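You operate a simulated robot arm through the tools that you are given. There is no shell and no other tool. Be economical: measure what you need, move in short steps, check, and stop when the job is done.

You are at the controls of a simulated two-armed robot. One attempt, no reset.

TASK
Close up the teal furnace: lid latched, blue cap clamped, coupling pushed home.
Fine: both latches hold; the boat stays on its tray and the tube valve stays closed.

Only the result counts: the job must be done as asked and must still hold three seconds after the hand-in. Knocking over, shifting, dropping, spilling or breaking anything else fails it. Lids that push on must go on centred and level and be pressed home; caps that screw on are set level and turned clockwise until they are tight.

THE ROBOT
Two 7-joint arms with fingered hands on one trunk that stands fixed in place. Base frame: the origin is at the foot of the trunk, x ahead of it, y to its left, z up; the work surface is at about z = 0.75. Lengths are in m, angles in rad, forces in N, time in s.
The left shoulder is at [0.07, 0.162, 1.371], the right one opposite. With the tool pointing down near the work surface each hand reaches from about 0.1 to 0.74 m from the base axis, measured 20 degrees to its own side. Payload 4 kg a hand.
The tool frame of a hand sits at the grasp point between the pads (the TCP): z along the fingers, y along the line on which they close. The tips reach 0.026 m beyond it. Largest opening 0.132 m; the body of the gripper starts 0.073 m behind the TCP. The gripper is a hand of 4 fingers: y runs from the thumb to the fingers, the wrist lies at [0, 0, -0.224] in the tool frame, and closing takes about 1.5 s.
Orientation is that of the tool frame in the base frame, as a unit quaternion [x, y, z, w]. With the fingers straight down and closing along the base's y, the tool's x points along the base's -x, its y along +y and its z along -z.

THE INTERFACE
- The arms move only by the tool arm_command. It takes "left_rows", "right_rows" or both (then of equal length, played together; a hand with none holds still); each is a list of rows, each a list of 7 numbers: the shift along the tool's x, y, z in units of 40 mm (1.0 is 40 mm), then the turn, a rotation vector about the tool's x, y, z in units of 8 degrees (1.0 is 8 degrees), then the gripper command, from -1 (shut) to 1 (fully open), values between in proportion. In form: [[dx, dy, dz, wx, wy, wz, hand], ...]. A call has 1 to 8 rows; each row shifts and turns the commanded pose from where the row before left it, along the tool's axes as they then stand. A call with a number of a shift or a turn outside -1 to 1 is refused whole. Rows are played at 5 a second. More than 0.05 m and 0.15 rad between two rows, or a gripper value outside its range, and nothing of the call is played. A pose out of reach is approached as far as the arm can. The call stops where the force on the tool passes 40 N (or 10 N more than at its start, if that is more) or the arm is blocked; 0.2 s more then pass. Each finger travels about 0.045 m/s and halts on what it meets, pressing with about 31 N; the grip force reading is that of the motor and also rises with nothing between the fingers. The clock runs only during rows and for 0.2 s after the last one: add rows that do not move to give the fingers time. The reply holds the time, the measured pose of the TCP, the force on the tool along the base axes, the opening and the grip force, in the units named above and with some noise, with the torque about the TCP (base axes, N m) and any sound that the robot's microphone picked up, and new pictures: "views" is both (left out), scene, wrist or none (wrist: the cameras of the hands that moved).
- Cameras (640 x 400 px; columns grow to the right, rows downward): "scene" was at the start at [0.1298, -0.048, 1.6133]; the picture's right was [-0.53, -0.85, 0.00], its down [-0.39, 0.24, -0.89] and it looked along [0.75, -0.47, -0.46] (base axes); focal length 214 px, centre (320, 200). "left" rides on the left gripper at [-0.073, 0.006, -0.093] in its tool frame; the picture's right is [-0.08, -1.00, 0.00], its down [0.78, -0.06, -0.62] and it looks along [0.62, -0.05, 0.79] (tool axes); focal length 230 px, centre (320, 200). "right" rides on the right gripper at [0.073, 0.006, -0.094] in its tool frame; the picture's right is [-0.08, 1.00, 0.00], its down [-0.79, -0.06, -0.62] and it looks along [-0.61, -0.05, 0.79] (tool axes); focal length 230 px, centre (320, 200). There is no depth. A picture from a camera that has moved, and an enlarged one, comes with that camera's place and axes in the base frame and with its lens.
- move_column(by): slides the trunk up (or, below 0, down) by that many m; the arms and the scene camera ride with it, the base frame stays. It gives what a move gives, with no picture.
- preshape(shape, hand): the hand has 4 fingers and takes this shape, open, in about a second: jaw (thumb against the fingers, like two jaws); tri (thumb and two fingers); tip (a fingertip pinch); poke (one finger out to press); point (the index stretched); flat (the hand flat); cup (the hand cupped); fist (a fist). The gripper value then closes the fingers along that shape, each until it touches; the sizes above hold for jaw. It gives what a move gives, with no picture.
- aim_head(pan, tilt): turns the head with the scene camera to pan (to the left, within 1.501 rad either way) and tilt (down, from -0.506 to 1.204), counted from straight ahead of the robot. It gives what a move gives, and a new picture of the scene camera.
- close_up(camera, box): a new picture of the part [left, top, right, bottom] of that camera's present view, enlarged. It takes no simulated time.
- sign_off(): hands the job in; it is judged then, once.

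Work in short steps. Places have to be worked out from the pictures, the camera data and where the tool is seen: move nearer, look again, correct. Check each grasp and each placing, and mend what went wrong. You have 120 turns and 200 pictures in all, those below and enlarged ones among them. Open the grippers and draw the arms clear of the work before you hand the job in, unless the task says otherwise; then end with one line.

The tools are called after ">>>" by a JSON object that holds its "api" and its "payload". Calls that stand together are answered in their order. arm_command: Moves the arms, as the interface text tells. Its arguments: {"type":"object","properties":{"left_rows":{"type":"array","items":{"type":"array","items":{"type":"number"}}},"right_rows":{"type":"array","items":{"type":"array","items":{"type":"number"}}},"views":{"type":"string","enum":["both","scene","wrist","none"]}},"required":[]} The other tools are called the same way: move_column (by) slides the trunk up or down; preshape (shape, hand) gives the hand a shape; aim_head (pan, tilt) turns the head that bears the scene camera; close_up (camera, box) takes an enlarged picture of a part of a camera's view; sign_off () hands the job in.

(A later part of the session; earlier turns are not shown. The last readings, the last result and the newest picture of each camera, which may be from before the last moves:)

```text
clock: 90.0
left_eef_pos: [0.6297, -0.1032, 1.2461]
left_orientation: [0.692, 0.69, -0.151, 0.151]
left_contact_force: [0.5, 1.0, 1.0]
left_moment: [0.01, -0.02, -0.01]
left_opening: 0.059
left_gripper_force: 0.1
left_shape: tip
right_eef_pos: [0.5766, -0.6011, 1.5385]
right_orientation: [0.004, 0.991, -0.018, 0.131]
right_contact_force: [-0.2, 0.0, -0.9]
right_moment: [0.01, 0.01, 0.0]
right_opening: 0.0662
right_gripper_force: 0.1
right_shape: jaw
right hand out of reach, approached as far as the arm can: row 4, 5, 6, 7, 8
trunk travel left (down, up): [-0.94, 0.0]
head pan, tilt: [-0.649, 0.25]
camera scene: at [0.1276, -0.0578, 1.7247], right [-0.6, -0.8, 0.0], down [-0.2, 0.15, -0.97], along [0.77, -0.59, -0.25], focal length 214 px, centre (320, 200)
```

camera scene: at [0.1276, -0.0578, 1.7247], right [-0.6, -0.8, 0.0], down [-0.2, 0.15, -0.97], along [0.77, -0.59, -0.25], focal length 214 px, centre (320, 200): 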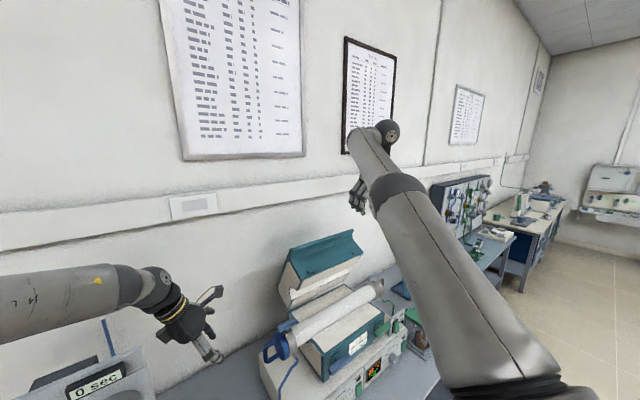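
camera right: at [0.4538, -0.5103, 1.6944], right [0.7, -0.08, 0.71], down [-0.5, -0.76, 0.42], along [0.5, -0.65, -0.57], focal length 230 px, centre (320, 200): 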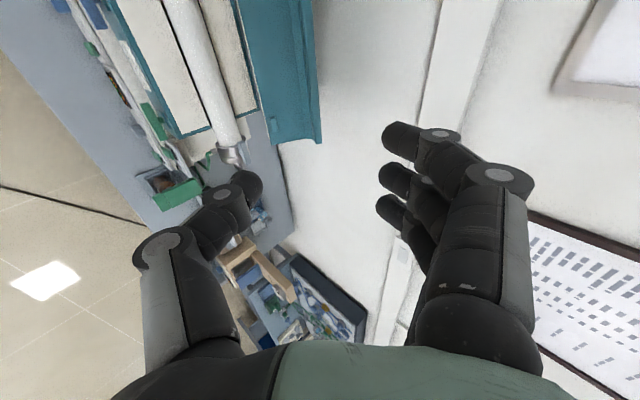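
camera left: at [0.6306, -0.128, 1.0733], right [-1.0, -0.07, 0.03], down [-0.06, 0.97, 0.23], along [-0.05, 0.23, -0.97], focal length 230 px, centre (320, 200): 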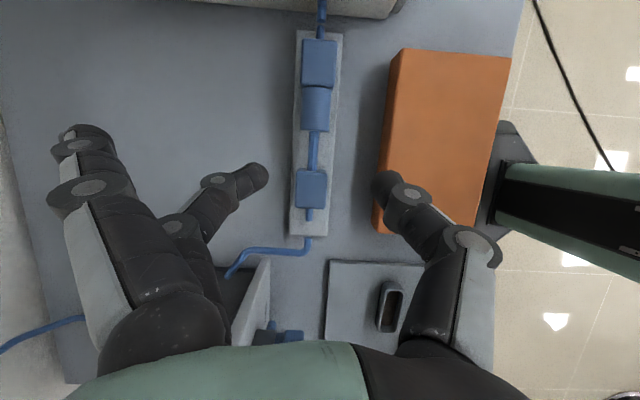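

Both hands need room, so I'll retract the left arm back and to the left. Meanwhile I straighten the right tool to vertical.

>>> {"api": "arm_command", "payload": {"left_rows": [[0, -1, 0, 0, 0, 0, 0], [0, -1, 0, 0, 0, 0, 0], [0, -1, 0, 0, 0, 0, 0], [0, -1, 0, 0, 0, 0, 0], [0.9, 0, -0.42, 0, 0, 0, 0], [0.9, 0, -0.42, 0, 0, 0, 0], [0.9, 0, -0.42, 0, 0, 0, 0], [0.9, 0, -0.42, 0, 0, 0, 0]], "right_rows": [[0, 0, 0, 0, 1, 0, 0], [0, 0, 0, 0, 1, 0, 0], [0, 0, 0, 0, 1, 0, 0], [0.6, 0.5, 0, 0, 0, 0, 0], [0.6, 0.5, 0, 0, 0, 0, 0], [0, 0.5, 0.5, 0, 0, 0, 0], [0, 0.5, 0.5, 0, 0, 0, 0], [0, 0, 0, 0, 0, 0, 0]], "views": "scene"}}

```text
clock: 91.8
left_eef_pos: [0.4617, 0.0479, 1.2514]
left_orientation: [0.691, 0.691, -0.151, 0.151]
left_contact_force: [0.1, -0.1, -0.3]
left_moment: [0.01, -0.02, 0.03]
left_opening: 0.0655
left_gripper_force: 0.1
left_shape: tip
left hand out of reach, approached as far as the arm can: row 8
right_eef_pos: [0.5154, -0.5163, 1.504]
right_orientation: [0.007, 0.997, -0.018, -0.078]
right_contact_force: [0.6, 0.5, -1.4]
right_moment: [0.02, 0.02, 0.0]
right_opening: 0.0663
right_gripper_force: 0.1
right_shape: jaw
right hand out of reach, approached as far as the arm can: row 3
trunk travel left (down, up): [-0.94, 0.0]
head pan, tilt: [-0.649, 0.25]
camera scene: at [0.1233, -0.0565, 1.7251], right [-0.6, -0.8, 0.0], down [-0.19, 0.15, -0.97], along [0.77, -0.59, -0.25], focal length 214 px, centre (320, 200)
```

scene: 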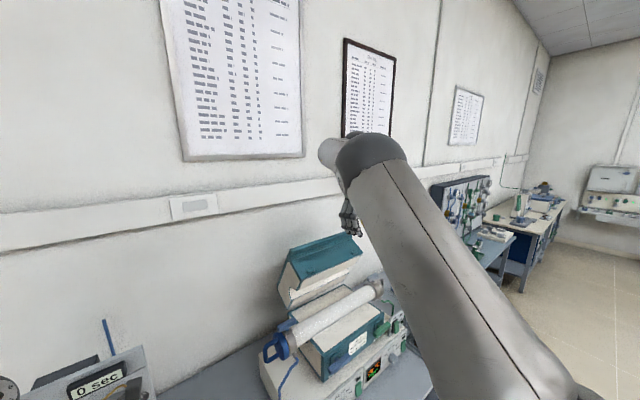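

The right hand tracks now. I'll go a bit lower and inward, then pitch forward.

>>> {"api": "arm_command", "payload": {"right_rows": [[0.2, 0.6, 0.65, 0, 0, 0, 0], [0.2, 0.6, 0.65, 0, 0, 0, 0], [0.2, 0.6, 0.65, 0, 0, 0, 0], [0.2, 0.6, 0.65, 0, -1, 0, 0], [0, 0, 0, 0, -1, 0, 0], [0, 0, 0, 0, -1, 0, 0], [0, 0, 0, 0, -1, 0, 0], [0, 0, 0, 0, -1, 0, 0]], "views": "scene"}}

```text
clock: 93.6
left_eef_pos: [0.4649, 0.049, 1.2511]
left_orientation: [0.69, 0.692, -0.15, 0.151]
left_contact_force: [0.2, -0.1, 0.1]
left_moment: [0.03, -0.02, 0.02]
left_opening: 0.0654
left_gripper_force: 0.1
left_shape: tip
right_eef_pos: [0.6266, -0.5302, 1.588]
right_orientation: [0.005, 0.982, -0.033, 0.188]
right_contact_force: [-0.6, 1.1, -0.4]
right_moment: [-0.01, 0.02, 0.0]
right_opening: 0.0666
right_gripper_force: 0.1
right_shape: jaw
right hand out of reach, approached as far as the arm can: row 1, 2, 3, 4, 5, 6, 7, 8
trunk travel left (down, up): [-0.94, 0.0]
head pan, tilt: [-0.649, 0.25]
camera scene: at [0.126, -0.0558, 1.7249], right [-0.6, -0.8, 0.0], down [-0.2, 0.15, -0.97], along [0.77, -0.59, -0.25], focal length 214 px, centre (320, 200)
```

scene: 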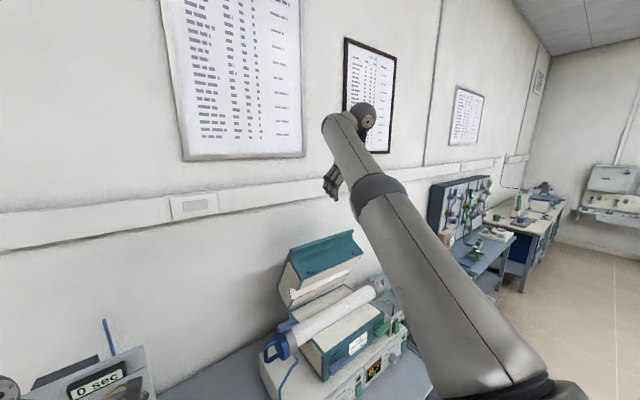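

The commanded pose is still inward and low, while the arm is stretched forward. I'll drive the command out toward the space above and behind the lip, which should be within reach with the present modest pitch.

>>> {"api": "arm_command", "payload": {"right_rows": [[-0.89, -0.09, 0.4, 0, 0, 0, -0.5], [-0.89, -0.09, 0.4, 0, 0, 0, -1], [-0.89, -0.09, 0.4, 0, 0, 0, -1], [-0.89, -0.09, 0.4, 0, 0, 0, -1], [0, 0, 0, 0, 0, 0, -1]], "views": "both"}}

```text
clock: 94.8
left_eef_pos: [0.4648, 0.0484, 1.2504]
left_orientation: [0.69, 0.692, -0.15, 0.15]
left_contact_force: [-0.4, 0.6, 0.6]
left_moment: [0.02, -0.04, 0.02]
left_opening: 0.0654
left_gripper_force: 0.1
left_shape: tip
right_eef_pos: [0.6263, -0.5313, 1.5859]
right_orientation: [0.004, 0.981, -0.033, 0.189]
right_contact_force: [0.0, -0.6, -0.1]
right_moment: [0.0, 0.03, 0.03]
right_opening: 0.0
right_gripper_force: 27.2
right_shape: jaw
right hand out of reach, approached as far as the arm can: row 1, 2, 3, 4
trunk travel left (down, up): [-0.94, 0.0]
head pan, tilt: [-0.649, 0.25]
camera scene: at [0.1263, -0.0568, 1.7249], right [-0.6, -0.8, 0.0], down [-0.2, 0.15, -0.97], along [0.77, -0.59, -0.25], focal length 214 px, centre (320, 200)
camera right: at [0.5237, -0.5181, 1.645], right [0.09, 0.99, -0.03], down [0.5, -0.02, 0.87], along [0.86, -0.1, -0.5], focal length 230 px, centre (320, 200)
```

scene: 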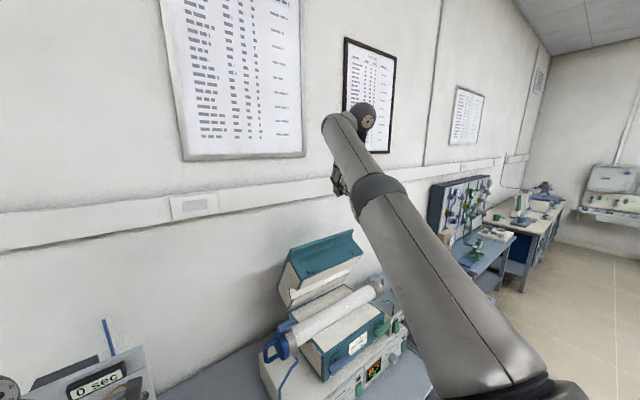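
right: 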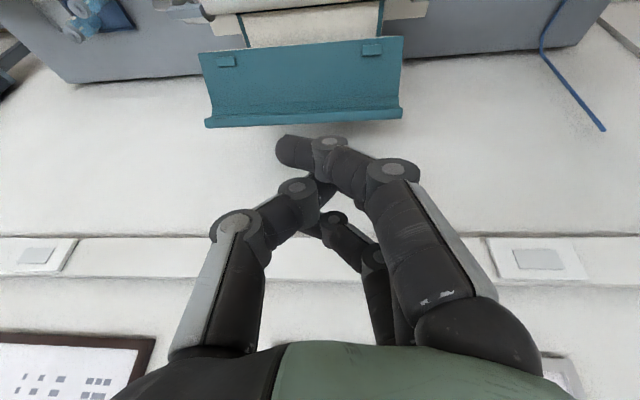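

The arm is stuck in a local limit. I'll recover to vertical, pull back, and then yaw to the thumb-inner orientation, where the elbow looked naturally lateral. After that I'll descend well below the shoulder before pitching.

>>> {"api": "arm_command", "payload": {"right_rows": [[0, 0, 0, 0, 1, 0, 0], [0, 0, 0, 0, 1, 0, 0], [0, 0, 0, 0, 1, 0, 0], [0, 0, 0, 0, 1, 0, 0], [0.5, 0, 0, 0, 0, 0, 0], [0.5, 0, 0, 0, 0, 0, 0], [0, 0, 0, 0, 0, 1, 0], [0, 0, 0, 0, 0, 1, 0]], "views": "none"}}

>>> {"api": "arm_command", "payload": {"right_rows": [[0, 0, 0, 0, 0, 1, 0], [0, 0, 0, 0, 0, 1, 0], [0, 0, 0, 0, 0, 1, 0], [0, 0, 0, 0, 0, 1, 0], [0, 0, 0, 0, 0, 1, 0], [0, 0, 0, 0, 0, 1, 0], [0, 0, 0, 0, 0, 1, 0], [0, 0, 0, 0, 0, 1, 0]], "views": "none"}}

>>> {"api": "arm_command", "payload": {"right_rows": [[0, 0, 0, 0, 0, 1, 0], [0, 0, 0, 0, 0, 1, 0], [0, 0, 0, 0, 0, 1, 0], [0, 0, 0, 0, 0, 1, 0], [0, 0, 0, 0, 0, 1, 0], [0, 0, 0, 0, 0, 1, 0], [0, 0, 0, 0, 0, 1, 0], [0, 0, 0, 0, 0, 1, 0]], "views": "scene"}}

```text
clock: 96.6
left_eef_pos: [0.4649, 0.0481, 1.2514]
left_orientation: [0.691, 0.691, -0.15, 0.15]
left_contact_force: [0.0, -0.4, 0.6]
left_moment: [0.01, -0.01, 0.01]
left_opening: 0.0653
left_gripper_force: 0.1
left_shape: tip
right_eef_pos: [0.5488, -0.5525, 1.5725]
right_orientation: [0.153, 0.987, -0.036, -0.016]
right_contact_force: [0.4, -0.5, -1.4]
right_moment: [-0.02, 0.03, 0.02]
right_opening: 0.0656
right_gripper_force: 0.1
right_shape: jaw
right hand out of reach, approached as far as the arm can: row 2, 3, 4
trunk travel left (down, up): [-0.94, 0.0]
head pan, tilt: [-0.649, 0.25]
```

```text
clock: 98.4
left_eef_pos: [0.4647, 0.0482, 1.2506]
left_orientation: [0.691, 0.691, -0.15, 0.15]
left_contact_force: [0.2, -0.3, 0.4]
left_moment: [0.04, 0.03, 0.0]
left_opening: 0.0655
left_gripper_force: 0.1
left_shape: tip
right_eef_pos: [0.548, -0.5509, 1.5722]
right_orientation: [0.653, 0.756, -0.039, 0.007]
right_contact_force: [0.1, 0.0, 0.4]
right_moment: [-0.02, -0.01, 0.02]
right_opening: 0.0658
right_gripper_force: 0.1
right_shape: jaw
trunk travel left (down, up): [-0.94, 0.0]
head pan, tilt: [-0.649, 0.25]
```

```text
clock: 100.2
left_eef_pos: [0.4642, 0.0486, 1.2509]
left_orientation: [0.691, 0.691, -0.151, 0.149]
left_contact_force: [0.0, -1.4, 0.5]
left_moment: [0.01, -0.01, 0.0]
left_opening: 0.0654
left_gripper_force: 0.0
left_shape: tip
right_eef_pos: [0.5487, -0.5512, 1.5723]
right_orientation: [0.954, 0.296, -0.03, 0.026]
right_contact_force: [0.2, 0.2, 0.6]
right_moment: [0.01, 0.0, -0.01]
right_opening: 0.0656
right_gripper_force: 0.0
right_shape: jaw
trunk travel left (down, up): [-0.94, 0.0]
head pan, tilt: [-0.649, 0.25]
camera scene: at [0.1265, -0.0565, 1.7249], right [-0.6, -0.8, 0.0], down [-0.2, 0.15, -0.97], along [0.77, -0.59, -0.25], focal length 214 px, centre (320, 200)
```

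scene: 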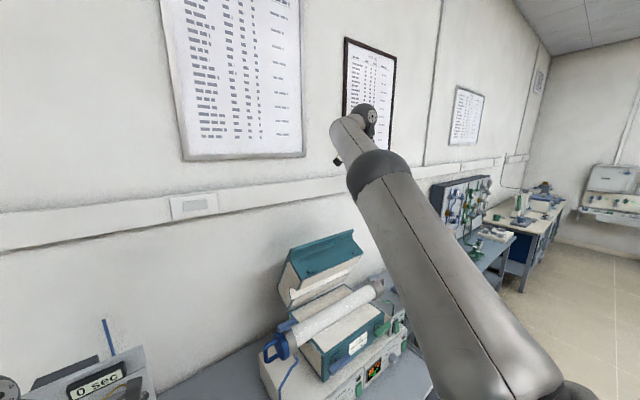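

The yaw now mirrors the left arm's comfortable pose. I'll pull the hand back, inward and well down before pitching.

>>> {"api": "arm_command", "payload": {"right_rows": [[-0.2, -0.65, 0.79, 0, 0, 0, 0], [-0.2, -0.65, 0.79, 0, 0, 0, 0], [-0.2, -0.65, 0.79, 0, 0, 0, 0], [-0.2, -0.65, 0.79, 0, 0, 0, 0], [-0.2, -0.65, 0.79, 0, 0, 0, 0], [-0.2, -0.65, 0.79, 0, 0, 0, 0]], "views": "scene"}}

```text
clock: 101.6
left_eef_pos: [0.4647, 0.0474, 1.2521]
left_orientation: [0.69, 0.692, -0.149, 0.15]
left_contact_force: [-0.4, -0.7, 0.5]
left_moment: [-0.03, -0.01, 0.02]
left_opening: 0.0652
left_gripper_force: 0.2
left_shape: tip
right_eef_pos: [0.5155, -0.5314, 1.5299]
right_orientation: [0.954, 0.297, -0.032, 0.025]
right_contact_force: [0.2, -1.1, -0.1]
right_moment: [0.03, -0.01, -0.02]
right_opening: 0.0656
right_gripper_force: 0.0
right_shape: jaw
right hand out of reach, approached as far as the arm can: row 2, 3, 4, 5, 6
trunk travel left (down, up): [-0.94, 0.0]
head pan, tilt: [-0.649, 0.25]
camera scene: at [0.126, -0.0569, 1.7249], right [-0.6, -0.8, 0.0], down [-0.2, 0.15, -0.97], along [0.77, -0.59, -0.25], focal length 214 px, centre (320, 200)
```

scene: 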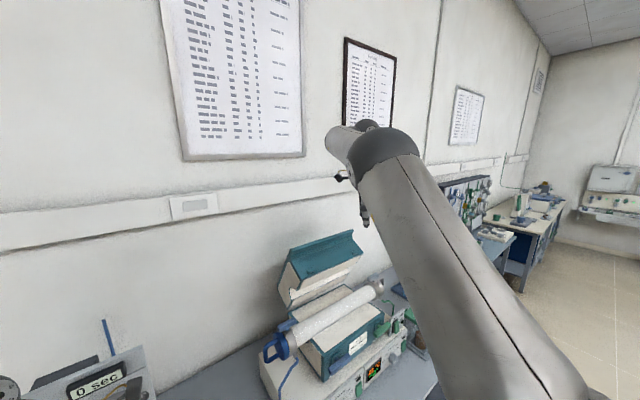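

That's limited on the inner and lower side. The region further out (x≈0.40, y≈-0.58) tracked well earlier, so I'll go there and then descend.

>>> {"api": "arm_command", "payload": {"right_rows": [[-0.56, 0.6, -0.4, 0, 0, 0, 0], [-0.56, 0.6, -0.4, 0, 0, 0, 0], [-0.56, 0.6, -0.4, 0, 0, 0, 0], [-0.56, 0.6, -0.4, 0, 0, 0, 0], [0, 0, 0.8, 0, 0, 0, 0], [0, 0, 0.8, 0, 0, 0, 0]], "views": "scene"}}

```text
clock: 103.0
left_eef_pos: [0.466, 0.0483, 1.2505]
left_orientation: [0.69, 0.691, -0.152, 0.149]
left_contact_force: [0.3, 1.1, 1.0]
left_moment: [0.0, 0.0, -0.03]
left_opening: 0.0655
left_gripper_force: 0.0
left_shape: tip
right_eef_pos: [0.5012, -0.6595, 1.5386]
right_orientation: [0.954, 0.298, -0.03, 0.027]
right_contact_force: [0.6, 1.0, -0.1]
right_moment: [-0.05, 0.01, 0.0]
right_opening: 0.0656
right_gripper_force: 0.1
right_shape: jaw
trunk travel left (down, up): [-0.94, 0.0]
head pan, tilt: [-0.649, 0.25]
camera scene: at [0.1293, -0.0555, 1.7247], right [-0.6, -0.8, 0.0], down [-0.2, 0.15, -0.97], along [0.77, -0.59, -0.25], focal length 214 px, centre (320, 200)
```

scene: 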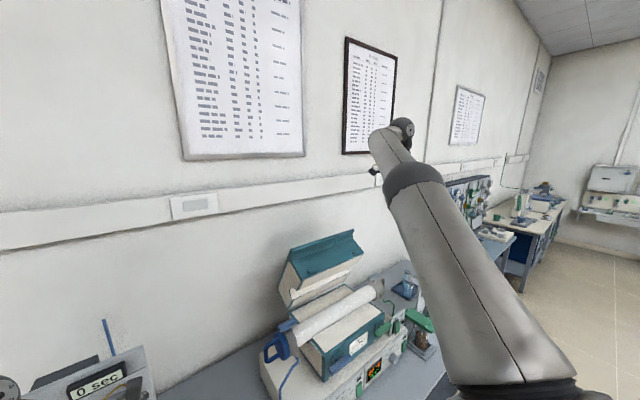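

No limits flagged, and the command evidently follows the measured pose. I'll pull back in x and descend.

>>> {"api": "arm_command", "payload": {"right_rows": [[-0.75, -0.52, 0.3, 0, 0, 0, 0], [-0.75, -0.52, 0.3, 0, 0, 0, 0], [-0.75, -0.52, 0.3, 0, 0, 0, 0], [0, 0, 0.9, 0, 0, 0, 0], [0, 0, 0.9, 0, 0, 0, 0], [0, 0, 0.9, 0, 0, 0, 0], [0, 0, 0.9, 0, 0, 0, 0]], "views": "scene"}}

```text
clock: 104.6
left_eef_pos: [0.465, 0.0471, 1.2506]
left_orientation: [0.691, 0.691, -0.15, 0.149]
left_contact_force: [-0.3, -0.1, 0.2]
left_moment: [0.04, 0.01, -0.01]
left_opening: 0.065
left_gripper_force: 0.1
left_shape: tip
right_eef_pos: [0.422, -0.7399, 1.4294]
right_orientation: [0.954, 0.297, -0.03, 0.024]
right_contact_force: [-0.6, -0.5, -0.6]
right_moment: [-0.01, 0.0, 0.0]
right_opening: 0.0657
right_gripper_force: 0.1
right_shape: jaw
right hand out of reach, approached as far as the arm can: row 3, 4, 5, 6, 7
trunk travel left (down, up): [-0.94, 0.0]
head pan, tilt: [-0.649, 0.25]
camera scene: at [0.1266, -0.0588, 1.7249], right [-0.6, -0.8, 0.0], down [-0.2, 0.15, -0.97], along [0.77, -0.59, -0.25], focal length 214 px, centre (320, 200)
```

scene: 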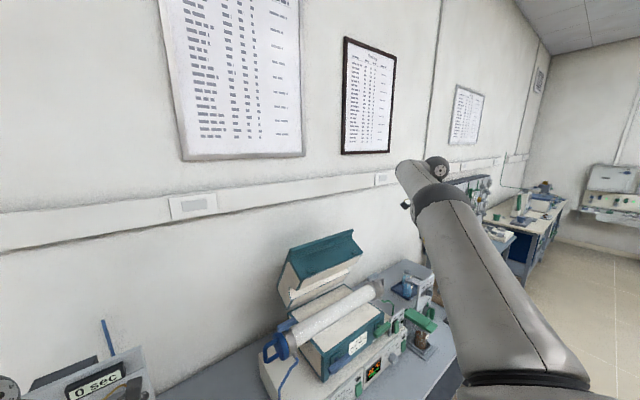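

The shoulder-to-wrist distance keeps sitting near 0.70, so the elbow isn't flexing. I'll command a retraction straight toward the shoulder.

>>> {"api": "arm_command", "payload": {"right_rows": [[0.04, -0.8, 0.1, 0, 0, 0, 0], [0.04, -0.8, 0.1, 0, 0, 0, 0], [0.04, -0.8, 0.1, 0, 0, 0, 0], [0.04, -0.8, 0.1, 0, 0, 0, 0]], "views": "scene"}}

```text
clock: 105.6
left_eef_pos: [0.4626, 0.0485, 1.2519]
left_orientation: [0.691, 0.691, -0.149, 0.15]
left_contact_force: [0.1, -0.1, -0.8]
left_moment: [0.02, -0.05, -0.01]
left_opening: 0.0652
left_gripper_force: 0.0
left_shape: tip
right_eef_pos: [0.3951, -0.7175, 1.4615]
right_orientation: [0.955, 0.292, -0.048, 0.013]
right_contact_force: [0.2, -0.5, 0.1]
right_moment: [0.04, 0.0, 0.03]
right_opening: 0.0657
right_gripper_force: 0.1
right_shape: jaw
right hand out of reach, approached as far as the arm can: row 1, 2, 3, 4
trunk travel left (down, up): [-0.94, 0.0]
head pan, tilt: [-0.649, 0.25]
camera scene: at [0.1248, -0.0558, 1.725], right [-0.6, -0.8, 0.0], down [-0.2, 0.15, -0.97], along [0.77, -0.59, -0.25], focal length 214 px, centre (320, 200)
```

scene: 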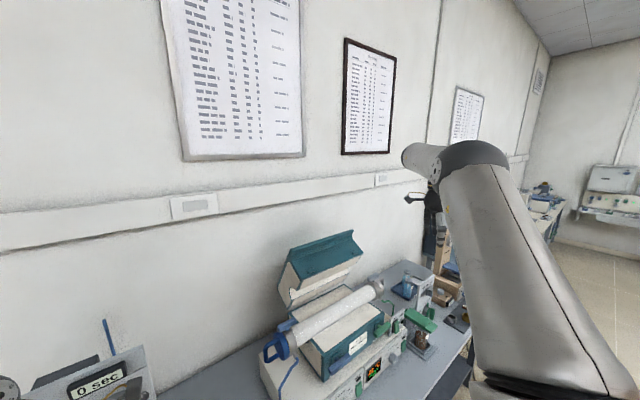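

The forearm points forward-left, so the natural pitch for this arm is toward (+x, +y), the mirror of what worked on the left. I'll pitch about tool y in the present yaw.

>>> {"api": "arm_command", "payload": {"right_rows": [[0, 0, 0, 0, 1, 0, 0], [0, 0, 0, 0, 1, 0, 0], [0, 0, 0, 0, 1, 0, 0], [0, 0, 0, 0, 1, 0, 0]], "views": "scene"}}

```text
clock: 106.6
left_eef_pos: [0.4657, 0.0461, 1.251]
left_orientation: [0.691, 0.692, -0.15, 0.149]
left_contact_force: [0.2, 0.3, 0.6]
left_moment: [0.0, -0.03, 0.01]
left_opening: 0.0655
left_gripper_force: 0.1
left_shape: tip
right_eef_pos: [0.4083, -0.7504, 1.4697]
right_orientation: [0.926, 0.292, 0.233, -0.058]
right_contact_force: [-0.5, 0.1, -0.3]
right_moment: [0.04, 0.01, -0.02]
right_opening: 0.0657
right_gripper_force: 0.1
right_shape: jaw
right hand out of reach, approached as far as the arm can: row 3, 4
trunk travel left (down, up): [-0.94, 0.0]
head pan, tilt: [-0.649, 0.25]
camera scene: at [0.1281, -0.0597, 1.7247], right [-0.6, -0.8, 0.0], down [-0.2, 0.15, -0.97], along [0.77, -0.59, -0.25], focal length 214 px, centre (320, 200)
```

scene: 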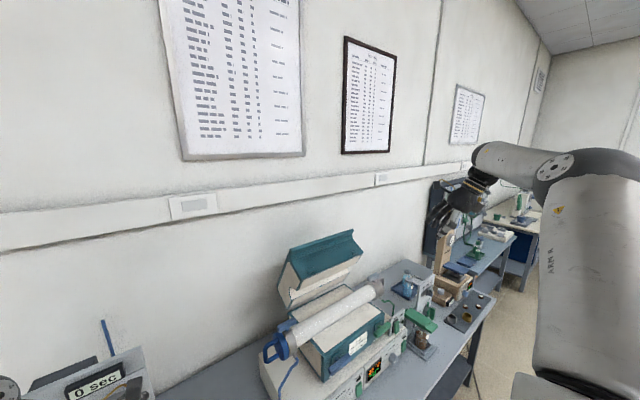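

That's the good posture now: elbow lateral and forearm forward-left. I'll move in toward the lid while pitching a bit more.

>>> {"api": "arm_command", "payload": {"right_rows": [[0.54, -0.37, 0.67, 0, 0, 0, 0], [0.54, -0.37, 0.67, 0, 0, 0, 0], [0.54, -0.37, 0.67, 0, 0, 0, 0], [0.54, -0.37, 0.67, 0, 0, 0, 0], [0.54, -0.37, 0.67, 0, 0, 0, 0], [0, 0, 0, 0, 1, 0, 0], [0, 0, 0, 0, 1, 0, 0]], "views": "both"}}

```text
clock: 108.2
left_eef_pos: [0.4628, 0.0465, 1.2505]
left_orientation: [0.691, 0.691, -0.15, 0.15]
left_contact_force: [-0.3, 0.3, 0.1]
left_moment: [0.03, 0.01, 0.01]
left_opening: 0.065
left_gripper_force: 0.0
left_shape: tip
right_eef_pos: [0.4057, -0.7554, 1.4799]
right_orientation: [0.917, 0.293, 0.26, -0.075]
right_contact_force: [-0.4, 0.2, -0.2]
right_moment: [-0.02, -0.01, -0.01]
right_opening: 0.0657
right_gripper_force: 0.1
right_shape: jaw
right hand out of reach, approached as far as the arm can: row 1, 2, 3, 4, 5, 6, 7
trunk travel left (down, up): [-0.94, 0.0]
head pan, tilt: [-0.649, 0.25]
camera scene: at [0.1251, -0.0587, 1.7249], right [-0.6, -0.8, 0.0], down [-0.2, 0.15, -0.97], along [0.77, -0.59, -0.25], focal length 214 px, centre (320, 200)
camera right: at [0.4185, -0.7495, 1.5965], right [0.52, -0.85, -0.02], down [-0.85, -0.52, 0.12], along [-0.11, -0.04, -0.99], focal length 230 px, centre (320, 200)
```

scene: 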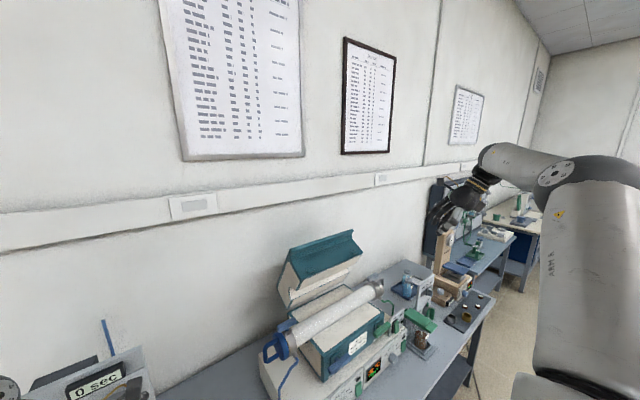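
right: 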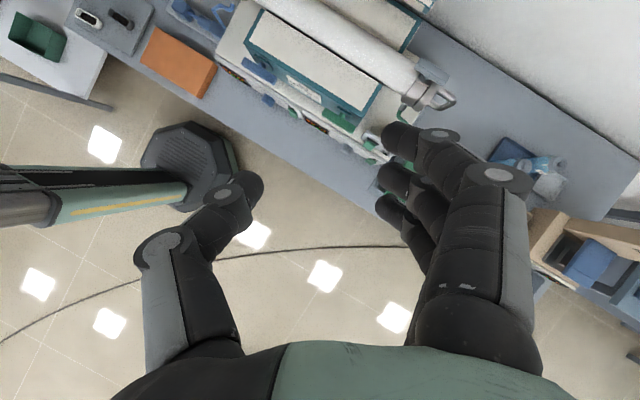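

I suspect the wrist roll is at its end. I'll roll back about tool z by 40°, then retry moving in.

>>> {"api": "arm_command", "payload": {"right_rows": [[0, 0, 0, 0, 0, -1, 0], [0, 0, 0, 0, 0, -1, 0], [0, 0, 0, 0, 0, -1, 0], [0, 0, 0, 0, 0, -1, 0], [0, 0, 0, 0, 0, -1, 0], [0, 0, 0.7, 0, 0, 0, 0], [0, 0, 0.7, 0, 0, 0, 0], [0, 0, 0.7, 0, 0, 0, 0]], "views": "none"}}

```text
clock: 110.0
left_eef_pos: [0.4648, 0.0478, 1.2507]
left_orientation: [0.691, 0.691, -0.15, 0.151]
left_contact_force: [0.1, 0.4, 0.5]
left_moment: [0.03, 0.0, 0.0]
left_opening: 0.0653
left_gripper_force: 0.1
left_shape: tip
right_eef_pos: [0.4123, -0.7522, 1.4714]
right_orientation: [0.762, 0.59, 0.267, 0.017]
right_contact_force: [-0.2, 0.2, 0.2]
right_moment: [0.0, 0.06, 0.04]
right_opening: 0.0658
right_gripper_force: 0.1
right_shape: jaw
right hand out of reach, approached as far as the arm can: row 6, 7, 8
trunk travel left (down, up): [-0.94, 0.0]
head pan, tilt: [-0.649, 0.25]
```

Yaw moves freely but translation sticks, so I'll probe which directions are free, starting with +y.

>>> {"api": "arm_command", "payload": {"right_rows": [[0.9, -0.3, 0.29, 0, 0, 0, 0], [0.9, -0.3, 0.29, 0, 0, 0, 0]], "views": "none"}}

>>> {"api": "arm_command", "payload": {"right_rows": [[0.16, 0.89, 0.43, 0, 0, 0, 0], [0.16, 0.89, 0.43, 0, 0, 0, 0]], "views": "none"}}

>>> {"api": "arm_command", "payload": {"right_rows": [[0.39, 0.34, -0.86, 0, 0, 0, 0], [0.39, 0.34, -0.86, 0, 0, 0, 0]], "views": "scene"}}

```text
clock: 110.6
left_eef_pos: [0.4632, 0.0492, 1.2505]
left_orientation: [0.691, 0.691, -0.15, 0.15]
left_contact_force: [-0.8, 0.2, -0.3]
left_moment: [0.0, 0.01, 0.02]
left_opening: 0.0654
left_gripper_force: 0.2
left_shape: tip
right_eef_pos: [0.4117, -0.7515, 1.475]
right_orientation: [0.762, 0.59, 0.267, 0.016]
right_contact_force: [1.1, -0.6, -0.1]
right_moment: [-0.02, -0.01, -0.01]
right_opening: 0.0658
right_gripper_force: 0.2
right_shape: jaw
right hand out of reach, approached as far as the arm can: row 1, 2
trunk travel left (down, up): [-0.94, 0.0]
head pan, tilt: [-0.649, 0.25]
```

```text
clock: 111.2
left_eef_pos: [0.465, 0.0464, 1.2497]
left_orientation: [0.69, 0.692, -0.15, 0.149]
left_contact_force: [-0.9, -0.1, 0.0]
left_moment: [0.01, 0.01, 0.0]
left_opening: 0.0653
left_gripper_force: 0.1
left_shape: tip
right_eef_pos: [0.4643, -0.7412, 1.4682]
right_orientation: [0.762, 0.589, 0.268, 0.019]
right_contact_force: [0.5, 0.2, -0.2]
right_moment: [0.01, -0.01, 0.0]
right_opening: 0.0654
right_gripper_force: 0.1
right_shape: jaw
right hand out of reach, approached as far as the arm can: row 2
trunk travel left (down, up): [-0.94, 0.0]
head pan, tilt: [-0.649, 0.25]
```

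```text
clock: 111.8
left_eef_pos: [0.4639, 0.0497, 1.2519]
left_orientation: [0.69, 0.691, -0.151, 0.152]
left_contact_force: [0.2, 0.5, -0.6]
left_moment: [-0.04, 0.0, -0.05]
left_opening: 0.0655
left_gripper_force: 0.1
left_shape: tip
right_eef_pos: [0.4364, -0.7304, 1.5426]
right_orientation: [0.763, 0.588, 0.268, 0.021]
right_contact_force: [0.0, 0.9, -0.4]
right_moment: [0.0, 0.03, -0.01]
right_opening: 0.0658
right_gripper_force: 0.0
right_shape: jaw
right hand out of reach, approached as far as the arm can: row 1, 2
trunk travel left (down, up): [-0.94, 0.0]
head pan, tilt: [-0.649, 0.25]
camera scene: at [0.1254, -0.0554, 1.725], right [-0.6, -0.8, 0.0], down [-0.2, 0.15, -0.97], along [0.77, -0.59, -0.25], focal length 214 px, centre (320, 200)
```

scene: 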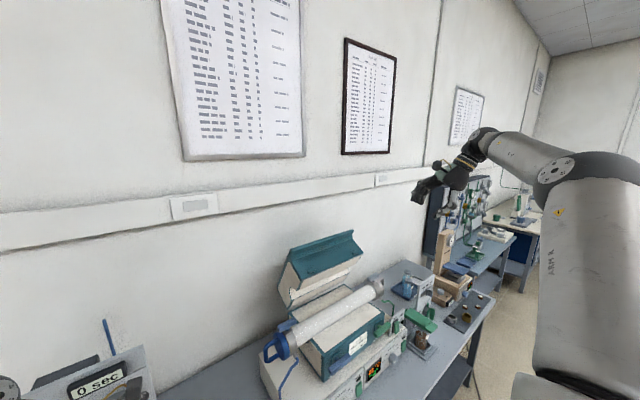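

Inward is what blocks in this posture. Earlier, with the original yaw and a vertical tool, (0.515, -0.516, 1.50) tracked cleanly, so I'll return to that: tool vertical, then unwind the yaw.

>>> {"api": "arm_command", "payload": {"right_rows": [[0, 0, 0, 0.645, -0.73, 0, 0], [0, 0, 0, 0.645, -0.73, 0, 0], [0, 0, 0, 0.645, -0.73, 0, 0], [0, 0, 0, 0.645, -0.73, 0, 0], [0, 0, 0, 0, 0, -1, 0], [0, 0, 0, 0, 0, -1, 0], [0, 0, 0, 0, 0, -1, 0], [0, 0, 0, 0, 0, -1, 0]], "views": "none"}}

>>> {"api": "arm_command", "payload": {"right_rows": [[0, 0, 0, 0, 0, -1, 0], [0, 0, 0, 0, 0, -1, 0], [0, 0, 0, 0, 0, -1, 0], [0, 0, 0, 0, 0, -1, 0], [0, 0, 0, 0, 0, -1, 0], [0, 0, 0, 0, 0, -1, 0], [0, 0, 0, 0, 0, -1, 0], [0, 0, 0, 0, 0, -1, 0]], "views": "scene"}}

```text
clock: 113.6
left_eef_pos: [0.4657, 0.0483, 1.2502]
left_orientation: [0.69, 0.692, -0.15, 0.15]
left_contact_force: [0.7, 0.0, -0.1]
left_moment: [0.02, -0.04, -0.02]
left_opening: 0.0651
left_gripper_force: 0.0
left_shape: tip
right_eef_pos: [0.44, -0.7318, 1.5417]
right_orientation: [0.593, 0.805, 0.001, 0.003]
right_contact_force: [0.1, 0.6, 0.3]
right_moment: [0.01, -0.04, -0.01]
right_opening: 0.0657
right_gripper_force: 0.0
right_shape: jaw
trunk travel left (down, up): [-0.94, 0.0]
head pan, tilt: [-0.649, 0.25]
```

```text
clock: 115.4
left_eef_pos: [0.4644, 0.0477, 1.2496]
left_orientation: [0.691, 0.691, -0.15, 0.149]
left_contact_force: [-0.3, -0.1, -0.3]
left_moment: [0.01, -0.04, 0.05]
left_opening: 0.0651
left_gripper_force: 0.1
left_shape: tip
right_eef_pos: [0.439, -0.7326, 1.5426]
right_orientation: [0.075, 0.997, -0.001, 0.003]
right_contact_force: [-0.5, -0.4, 0.3]
right_moment: [-0.02, -0.02, 0.0]
right_opening: 0.0656
right_gripper_force: 0.0
right_shape: jaw
trunk travel left (down, up): [-0.94, 0.0]
head pan, tilt: [-0.649, 0.25]
camera scene: at [0.1265, -0.0567, 1.7249], right [-0.6, -0.8, 0.0], down [-0.2, 0.15, -0.97], along [0.77, -0.59, -0.25], focal length 214 px, centre (320, 200)
```

scene: 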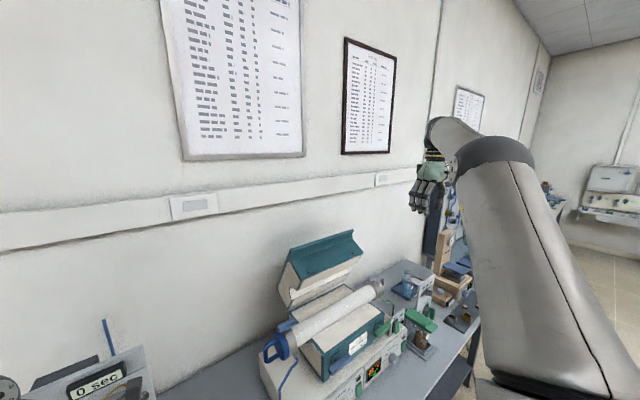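

No flags now. I'll go forward and moderately inward, then pitch in a separate step.

>>> {"api": "arm_command", "payload": {"right_rows": [[-0.5, 0.75, 0, 0, 0, 0, 0], [-0.5, 0.75, 0, 0, 0, 0, 0], [-0.5, 0.75, 0, 0, 0, 0, 0], [-0.5, 0.75, 0, 0, 0, 0, 0], [0, 0, 0.5, 0, 0, 0, 0]], "views": "none"}}

>>> {"api": "arm_command", "payload": {"right_rows": [[0, 0, 0, 0, -1, 0, 0], [0, 0, 0, 0, -1, 0, 0], [0, 0, 0, 0, -1, 0, 0]], "views": "scene"}}

```text
clock: 116.6
left_eef_pos: [0.463, 0.0467, 1.2505]
left_orientation: [0.69, 0.692, -0.149, 0.151]
left_contact_force: [-1.0, -0.4, -0.2]
left_moment: [-0.07, -0.03, 0.01]
left_opening: 0.0655
left_gripper_force: 0.0
left_shape: tip
right_eef_pos: [0.5304, -0.628, 1.5213]
right_orientation: [0.075, 0.997, -0.001, 0.002]
right_contact_force: [0.5, -0.5, -0.1]
right_moment: [0.02, -0.03, 0.0]
right_opening: 0.0658
right_gripper_force: 0.2
right_shape: jaw
right hand out of reach, approached as far as the arm can: row 4
trunk travel left (down, up): [-0.94, 0.0]
head pan, tilt: [-0.649, 0.25]
```

```text
clock: 117.4
left_eef_pos: [0.4642, 0.0485, 1.2497]
left_orientation: [0.69, 0.692, -0.15, 0.15]
left_contact_force: [0.3, -0.2, -0.1]
left_moment: [0.02, 0.0, -0.03]
left_opening: 0.0651
left_gripper_force: 0.0
left_shape: tip
right_eef_pos: [0.53, -0.6286, 1.5211]
right_orientation: [0.074, 0.975, -0.017, 0.21]
right_contact_force: [0.2, 0.2, 0.0]
right_moment: [0.04, 0.01, -0.01]
right_opening: 0.0657
right_gripper_force: 0.2
right_shape: jaw
trunk travel left (down, up): [-0.94, 0.0]
head pan, tilt: [-0.649, 0.25]
camera scene: at [0.1251, -0.0569, 1.725], right [-0.6, -0.8, 0.0], down [-0.2, 0.15, -0.97], along [0.77, -0.59, -0.25], focal length 214 px, centre (320, 200)
```

scene: 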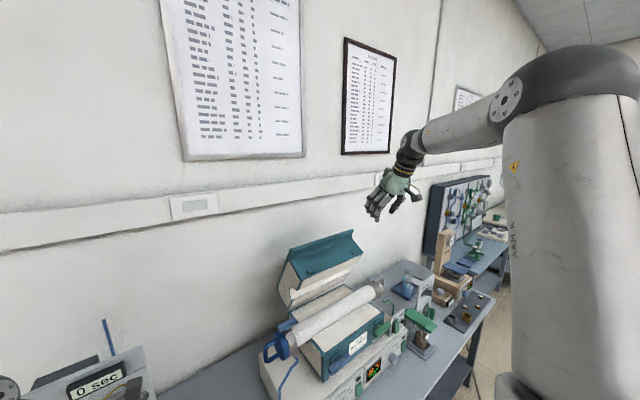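

The pitch works here, and the forearm now slopes forward and down. I'll continue pitching and then advance.

>>> {"api": "arm_command", "payload": {"right_rows": [[0, 0, 0, 0, -1, 0, -0.5], [0, 0, 0, 0, -1, 0, -1], [0, 0, 0, 0, -0.5, 0, -1], [0, 0, 0.6, 0, 0, 0, -1], [0, 0, 0.6, 0, 0, 0, -1]], "views": "both"}}

```text
clock: 118.6
left_eef_pos: [0.4653, 0.047, 1.25]
left_orientation: [0.69, 0.691, -0.151, 0.15]
left_contact_force: [0.1, 0.4, 0.1]
left_moment: [0.01, 0.02, -0.03]
left_opening: 0.0655
left_gripper_force: 0.1
left_shape: tip
right_eef_pos: [0.5659, -0.6357, 1.4864]
right_orientation: [0.071, 0.924, -0.03, 0.375]
right_contact_force: [0.4, -0.6, -0.6]
right_moment: [0.0, 0.01, -0.01]
right_opening: 0.0001
right_gripper_force: 27.2
right_shape: jaw
trunk travel left (down, up): [-0.94, 0.0]
head pan, tilt: [-0.649, 0.25]
camera scene: at [0.1287, -0.0575, 1.7247], right [-0.6, -0.8, 0.0], down [-0.2, 0.15, -0.97], along [0.77, -0.59, -0.25], focal length 214 px, centre (320, 200)
camera right: at [0.45, -0.6096, 1.5009], right [0.21, 0.98, 0.05], down [0.12, -0.08, 0.99], along [0.97, -0.2, -0.14], focal length 230 px, centre (320, 200)
```

scene: 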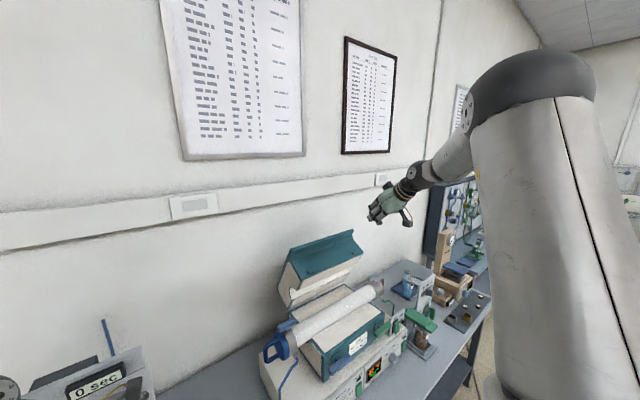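
right: 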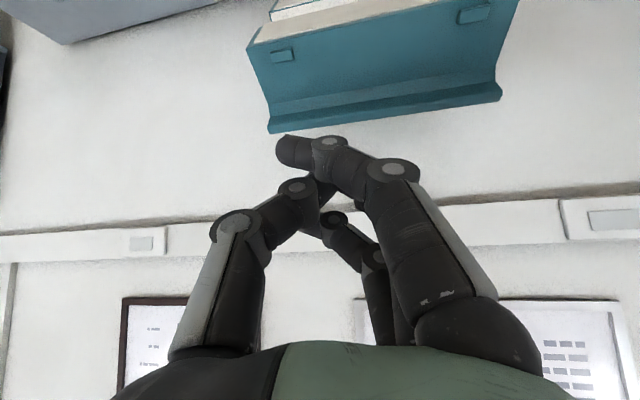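

Now the hand is at about 44° pitch with the lid lip clearly in view. I'll advance to just above and behind the lip.

>>> {"api": "arm_command", "payload": {"right_rows": [[-0.52, 0.27, 0.82, 0, 0, 0, -1], [-0.52, 0.27, 0.82, 0, 0, 0, -1], [-0.52, 0.27, 0.82, 0, 0, 0, -1], [-0.52, 0.27, 0.82, 0, 0, 0, -1], [-0.52, 0.27, 0.82, 0, 0, 0, -1], [-0.52, 0.27, 0.82, 0, 0, 0, -1]], "views": "both"}}

```text
clock: 120.0
left_eef_pos: [0.4664, 0.0477, 1.2499]
left_orientation: [0.691, 0.691, -0.15, 0.149]
left_contact_force: [0.2, -0.4, 0.2]
left_moment: [-0.01, 0.02, 0.03]
left_opening: 0.0653
left_gripper_force: 0.1
left_shape: tip
right_eef_pos: [0.8017, -0.6055, 1.4299]
right_orientation: [0.071, 0.924, -0.029, 0.374]
right_contact_force: [1.3, -0.3, -0.2]
right_moment: [-0.01, 0.05, -0.01]
right_opening: 0.0001
right_gripper_force: 31.3
right_shape: jaw
trunk travel left (down, up): [-0.94, 0.0]
head pan, tilt: [-0.649, 0.25]
camera scene: at [0.1301, -0.0584, 1.7246], right [-0.6, -0.8, 0.0], down [-0.2, 0.15, -0.97], along [0.77, -0.59, -0.25], focal length 214 px, centre (320, 200)
camera right: at [0.6842, -0.5806, 1.4451], right [0.21, 0.98, 0.05], down [0.12, -0.08, 0.99], along [0.97, -0.2, -0.14], focal length 230 px, centre (320, 200)
```

scene: 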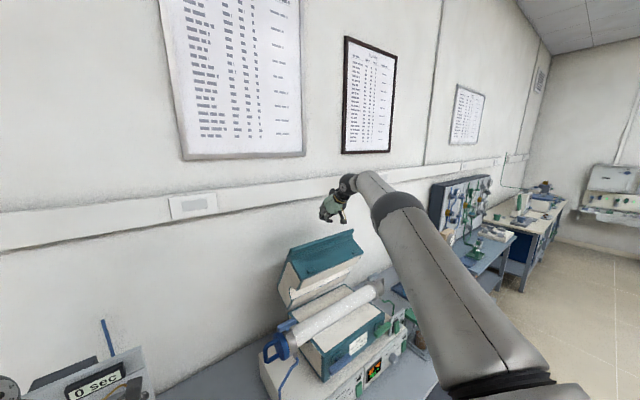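
right: 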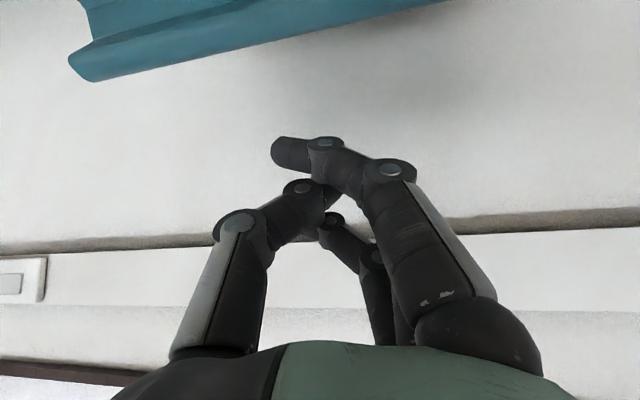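

In position above and behind the lip. I'll lower the fingertips behind it.

>>> {"api": "arm_command", "payload": {"right_rows": [[0.45, 0, 0.72, 0, 0, 0, -1], [0.4, 0, 0.66, 0, 0, 0, -1]], "views": "both"}}

>>> {"api": "close_up", "payload": {"camera": "scene", "box": [260, 160, 420, 300]}}

```text
clock: 120.6
left_eef_pos: [0.4661, 0.0473, 1.2512]
left_orientation: [0.691, 0.691, -0.152, 0.149]
left_contact_force: [0.4, -1.2, 0.1]
left_moment: [0.0, 0.0, -0.01]
left_opening: 0.0652
left_gripper_force: 0.1
left_shape: tip
right_eef_pos: [0.8131, -0.6072, 1.3672]
right_orientation: [0.07, 0.924, -0.029, 0.374]
right_contact_force: [0.7, -0.7, 0.0]
right_moment: [0.05, 0.03, 0.0]
right_opening: 0.0
right_gripper_force: 30.4
right_shape: jaw
trunk travel left (down, up): [-0.94, 0.0]
head pan, tilt: [-0.649, 0.25]
camera scene: at [0.13, -0.0583, 1.7246], right [-0.6, -0.8, 0.0], down [-0.2, 0.15, -0.97], along [0.77, -0.59, -0.25], focal length 214 px, centre (320, 200)
camera right: at [0.6976, -0.5825, 1.3829], right [0.21, 0.98, 0.05], down [0.12, -0.08, 0.99], along [0.97, -0.2, -0.14], focal length 230 px, centre (320, 200)
```

scene: 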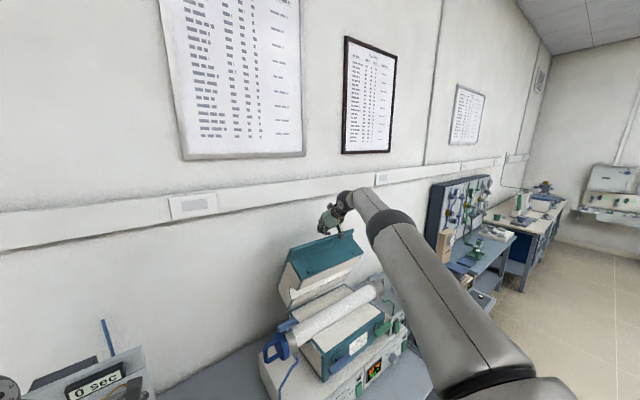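
right: 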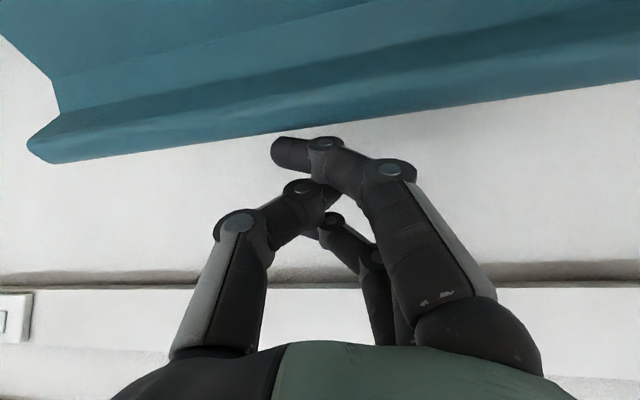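

```text
2.86 times, centred on (340, 230) of scene
camera zoom: at [0.13, -0.0583, 1.7246], right [-0.6, -0.8, 0.0], down [-0.2, 0.15, -0.97], along [0.77, -0.59, -0.25], focal length 613 px, centre (263, 114)
```

zoom: 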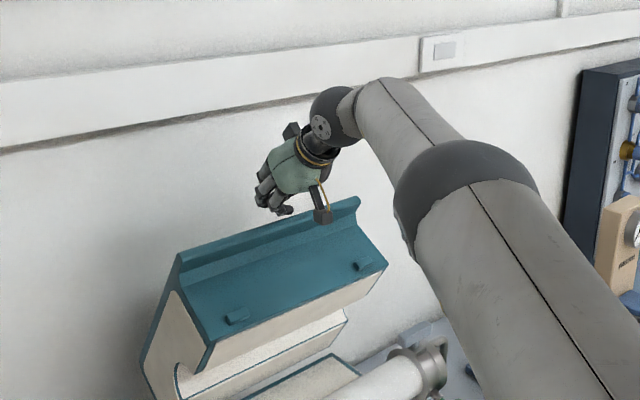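

The fingertips are just behind the lip edge but only barely below it. I'll lower another 2 cm, then pull gently toward the robot.

>>> {"api": "arm_command", "payload": {"right_rows": [[0.25, 0, 0.5, 0, 0, 0, -1], [0.1, 0, 0.1, 0, 0, 0, -1], [0.3, 0, -0.1, 0, 0, 0, -1], [0.3, 0, -0.1, 0, 0, 0, -1]], "views": "both"}}

>>> {"api": "close_up", "payload": {"camera": "scene", "box": [260, 160, 420, 300]}}

```text
clock: 121.6
left_eef_pos: [0.4647, 0.0496, 1.2501]
left_orientation: [0.691, 0.691, -0.151, 0.15]
left_contact_force: [-0.5, 0.1, -0.7]
left_moment: [0.02, 0.01, -0.02]
left_opening: 0.0653
left_gripper_force: 0.0
left_shape: tip
right_eef_pos: [0.7953, -0.6022, 1.3297]
right_orientation: [0.07, 0.924, -0.029, 0.374]
right_contact_force: [2.1, 0.5, 2.7]
right_moment: [0.08, 0.15, -0.05]
right_opening: 0.0
right_gripper_force: 30.9
right_shape: jaw
trunk travel left (down, up): [-0.94, 0.0]
head pan, tilt: [-0.649, 0.25]
camera scene: at [0.1273, -0.0554, 1.7247], right [-0.6, -0.8, 0.0], down [-0.2, 0.15, -0.97], along [0.77, -0.59, -0.25], focal length 214 px, centre (320, 200)
camera right: at [0.6794, -0.5777, 1.3457], right [0.21, 0.98, 0.05], down [0.12, -0.08, 0.99], along [0.97, -0.2, -0.14], focal length 230 px, centre (320, 200)
```

scene: 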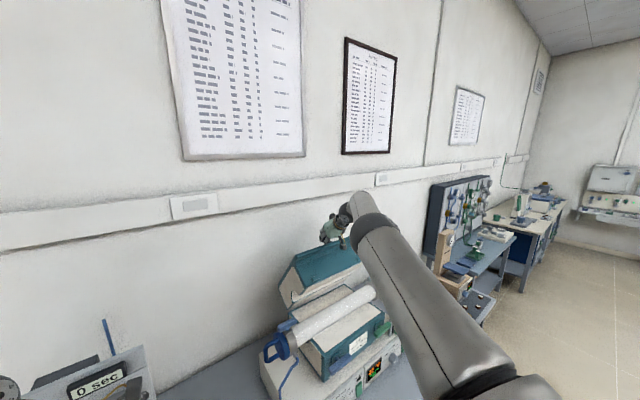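
right: 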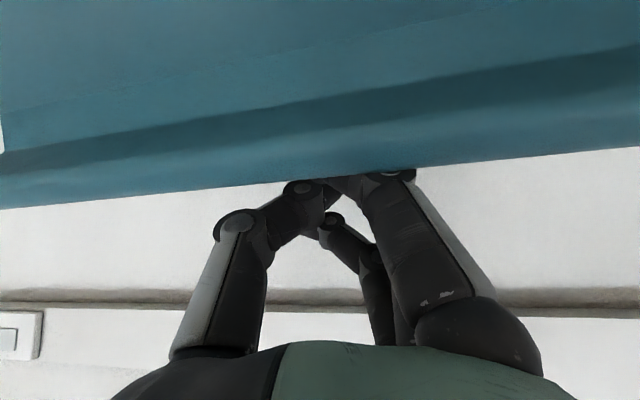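

```text
2.86 times, centred on (340, 230) of scene
camera zoom: at [0.1273, -0.0554, 1.7247], right [-0.6, -0.8, 0.0], down [-0.2, 0.15, -0.97], along [0.77, -0.59, -0.25], focal length 613 px, centre (263, 114)
```

zoom: 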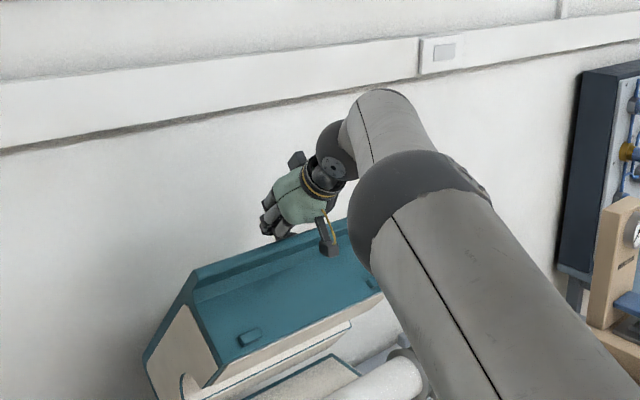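

The lid follows with only about 3 N. I'll continue along the hinge arc (hinge about (0.835, 1.01)).

>>> {"api": "arm_command", "payload": {"right_rows": [[0.52, -0.09, -0.3, 0, 0, 0, -1], [0.52, -0.09, -0.3, 0, 0, 0, -1], [0.52, -0.09, -0.3, 0, 0, 0, -1]], "views": "both"}}

>>> {"api": "close_up", "payload": {"camera": "scene", "box": [230, 180, 430, 340]}}

```text
clock: 122.4
left_eef_pos: [0.4647, 0.0488, 1.2512]
left_orientation: [0.691, 0.691, -0.15, 0.15]
left_contact_force: [0.7, 0.3, -0.5]
left_moment: [0.02, 0.02, 0.01]
left_opening: 0.0651
left_gripper_force: 0.1
left_shape: tip
right_eef_pos: [0.7256, -0.605, 1.314]
right_orientation: [0.069, 0.924, -0.029, 0.376]
right_contact_force: [0.7, -0.3, 0.3]
right_moment: [0.0, 0.01, 0.04]
right_opening: 0.0
right_gripper_force: 30.7
right_shape: jaw
trunk travel left (down, up): [-0.94, 0.0]
head pan, tilt: [-0.649, 0.25]
camera scene: at [0.1264, -0.0567, 1.7248], right [-0.6, -0.8, 0.0], down [-0.2, 0.15, -0.97], along [0.77, -0.59, -0.25], focal length 214 px, centre (320, 200)
camera right: at [0.6085, -0.5795, 1.329], right [0.21, 0.98, 0.05], down [0.12, -0.08, 0.99], along [0.97, -0.2, -0.13], focal length 230 px, centre (320, 200)
```

scene: 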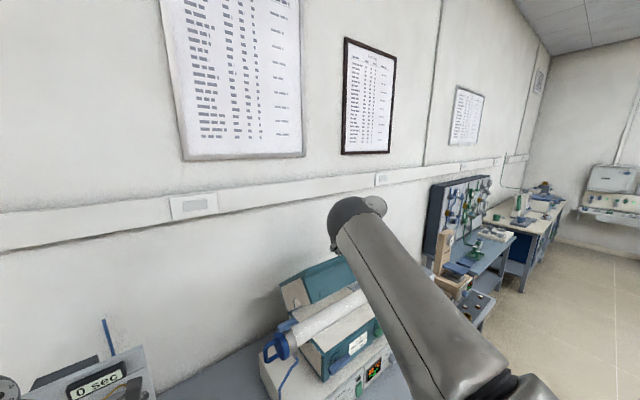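
right: 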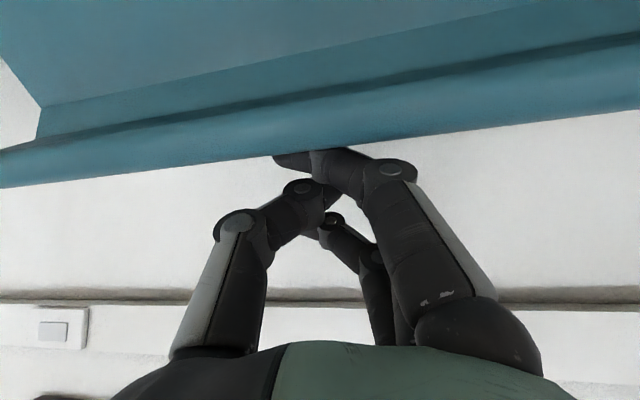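

```text
2.50 times, centred on (330, 260) of scene
camera zoom: at [0.1264, -0.0567, 1.7248], right [-0.6, -0.8, 0.0], down [-0.2, 0.15, -0.97], along [0.77, -0.59, -0.25], focal length 536 px, centre (295, 50)
```

zoom: 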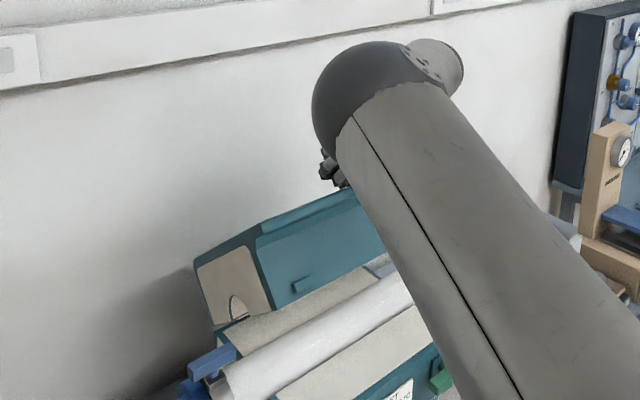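

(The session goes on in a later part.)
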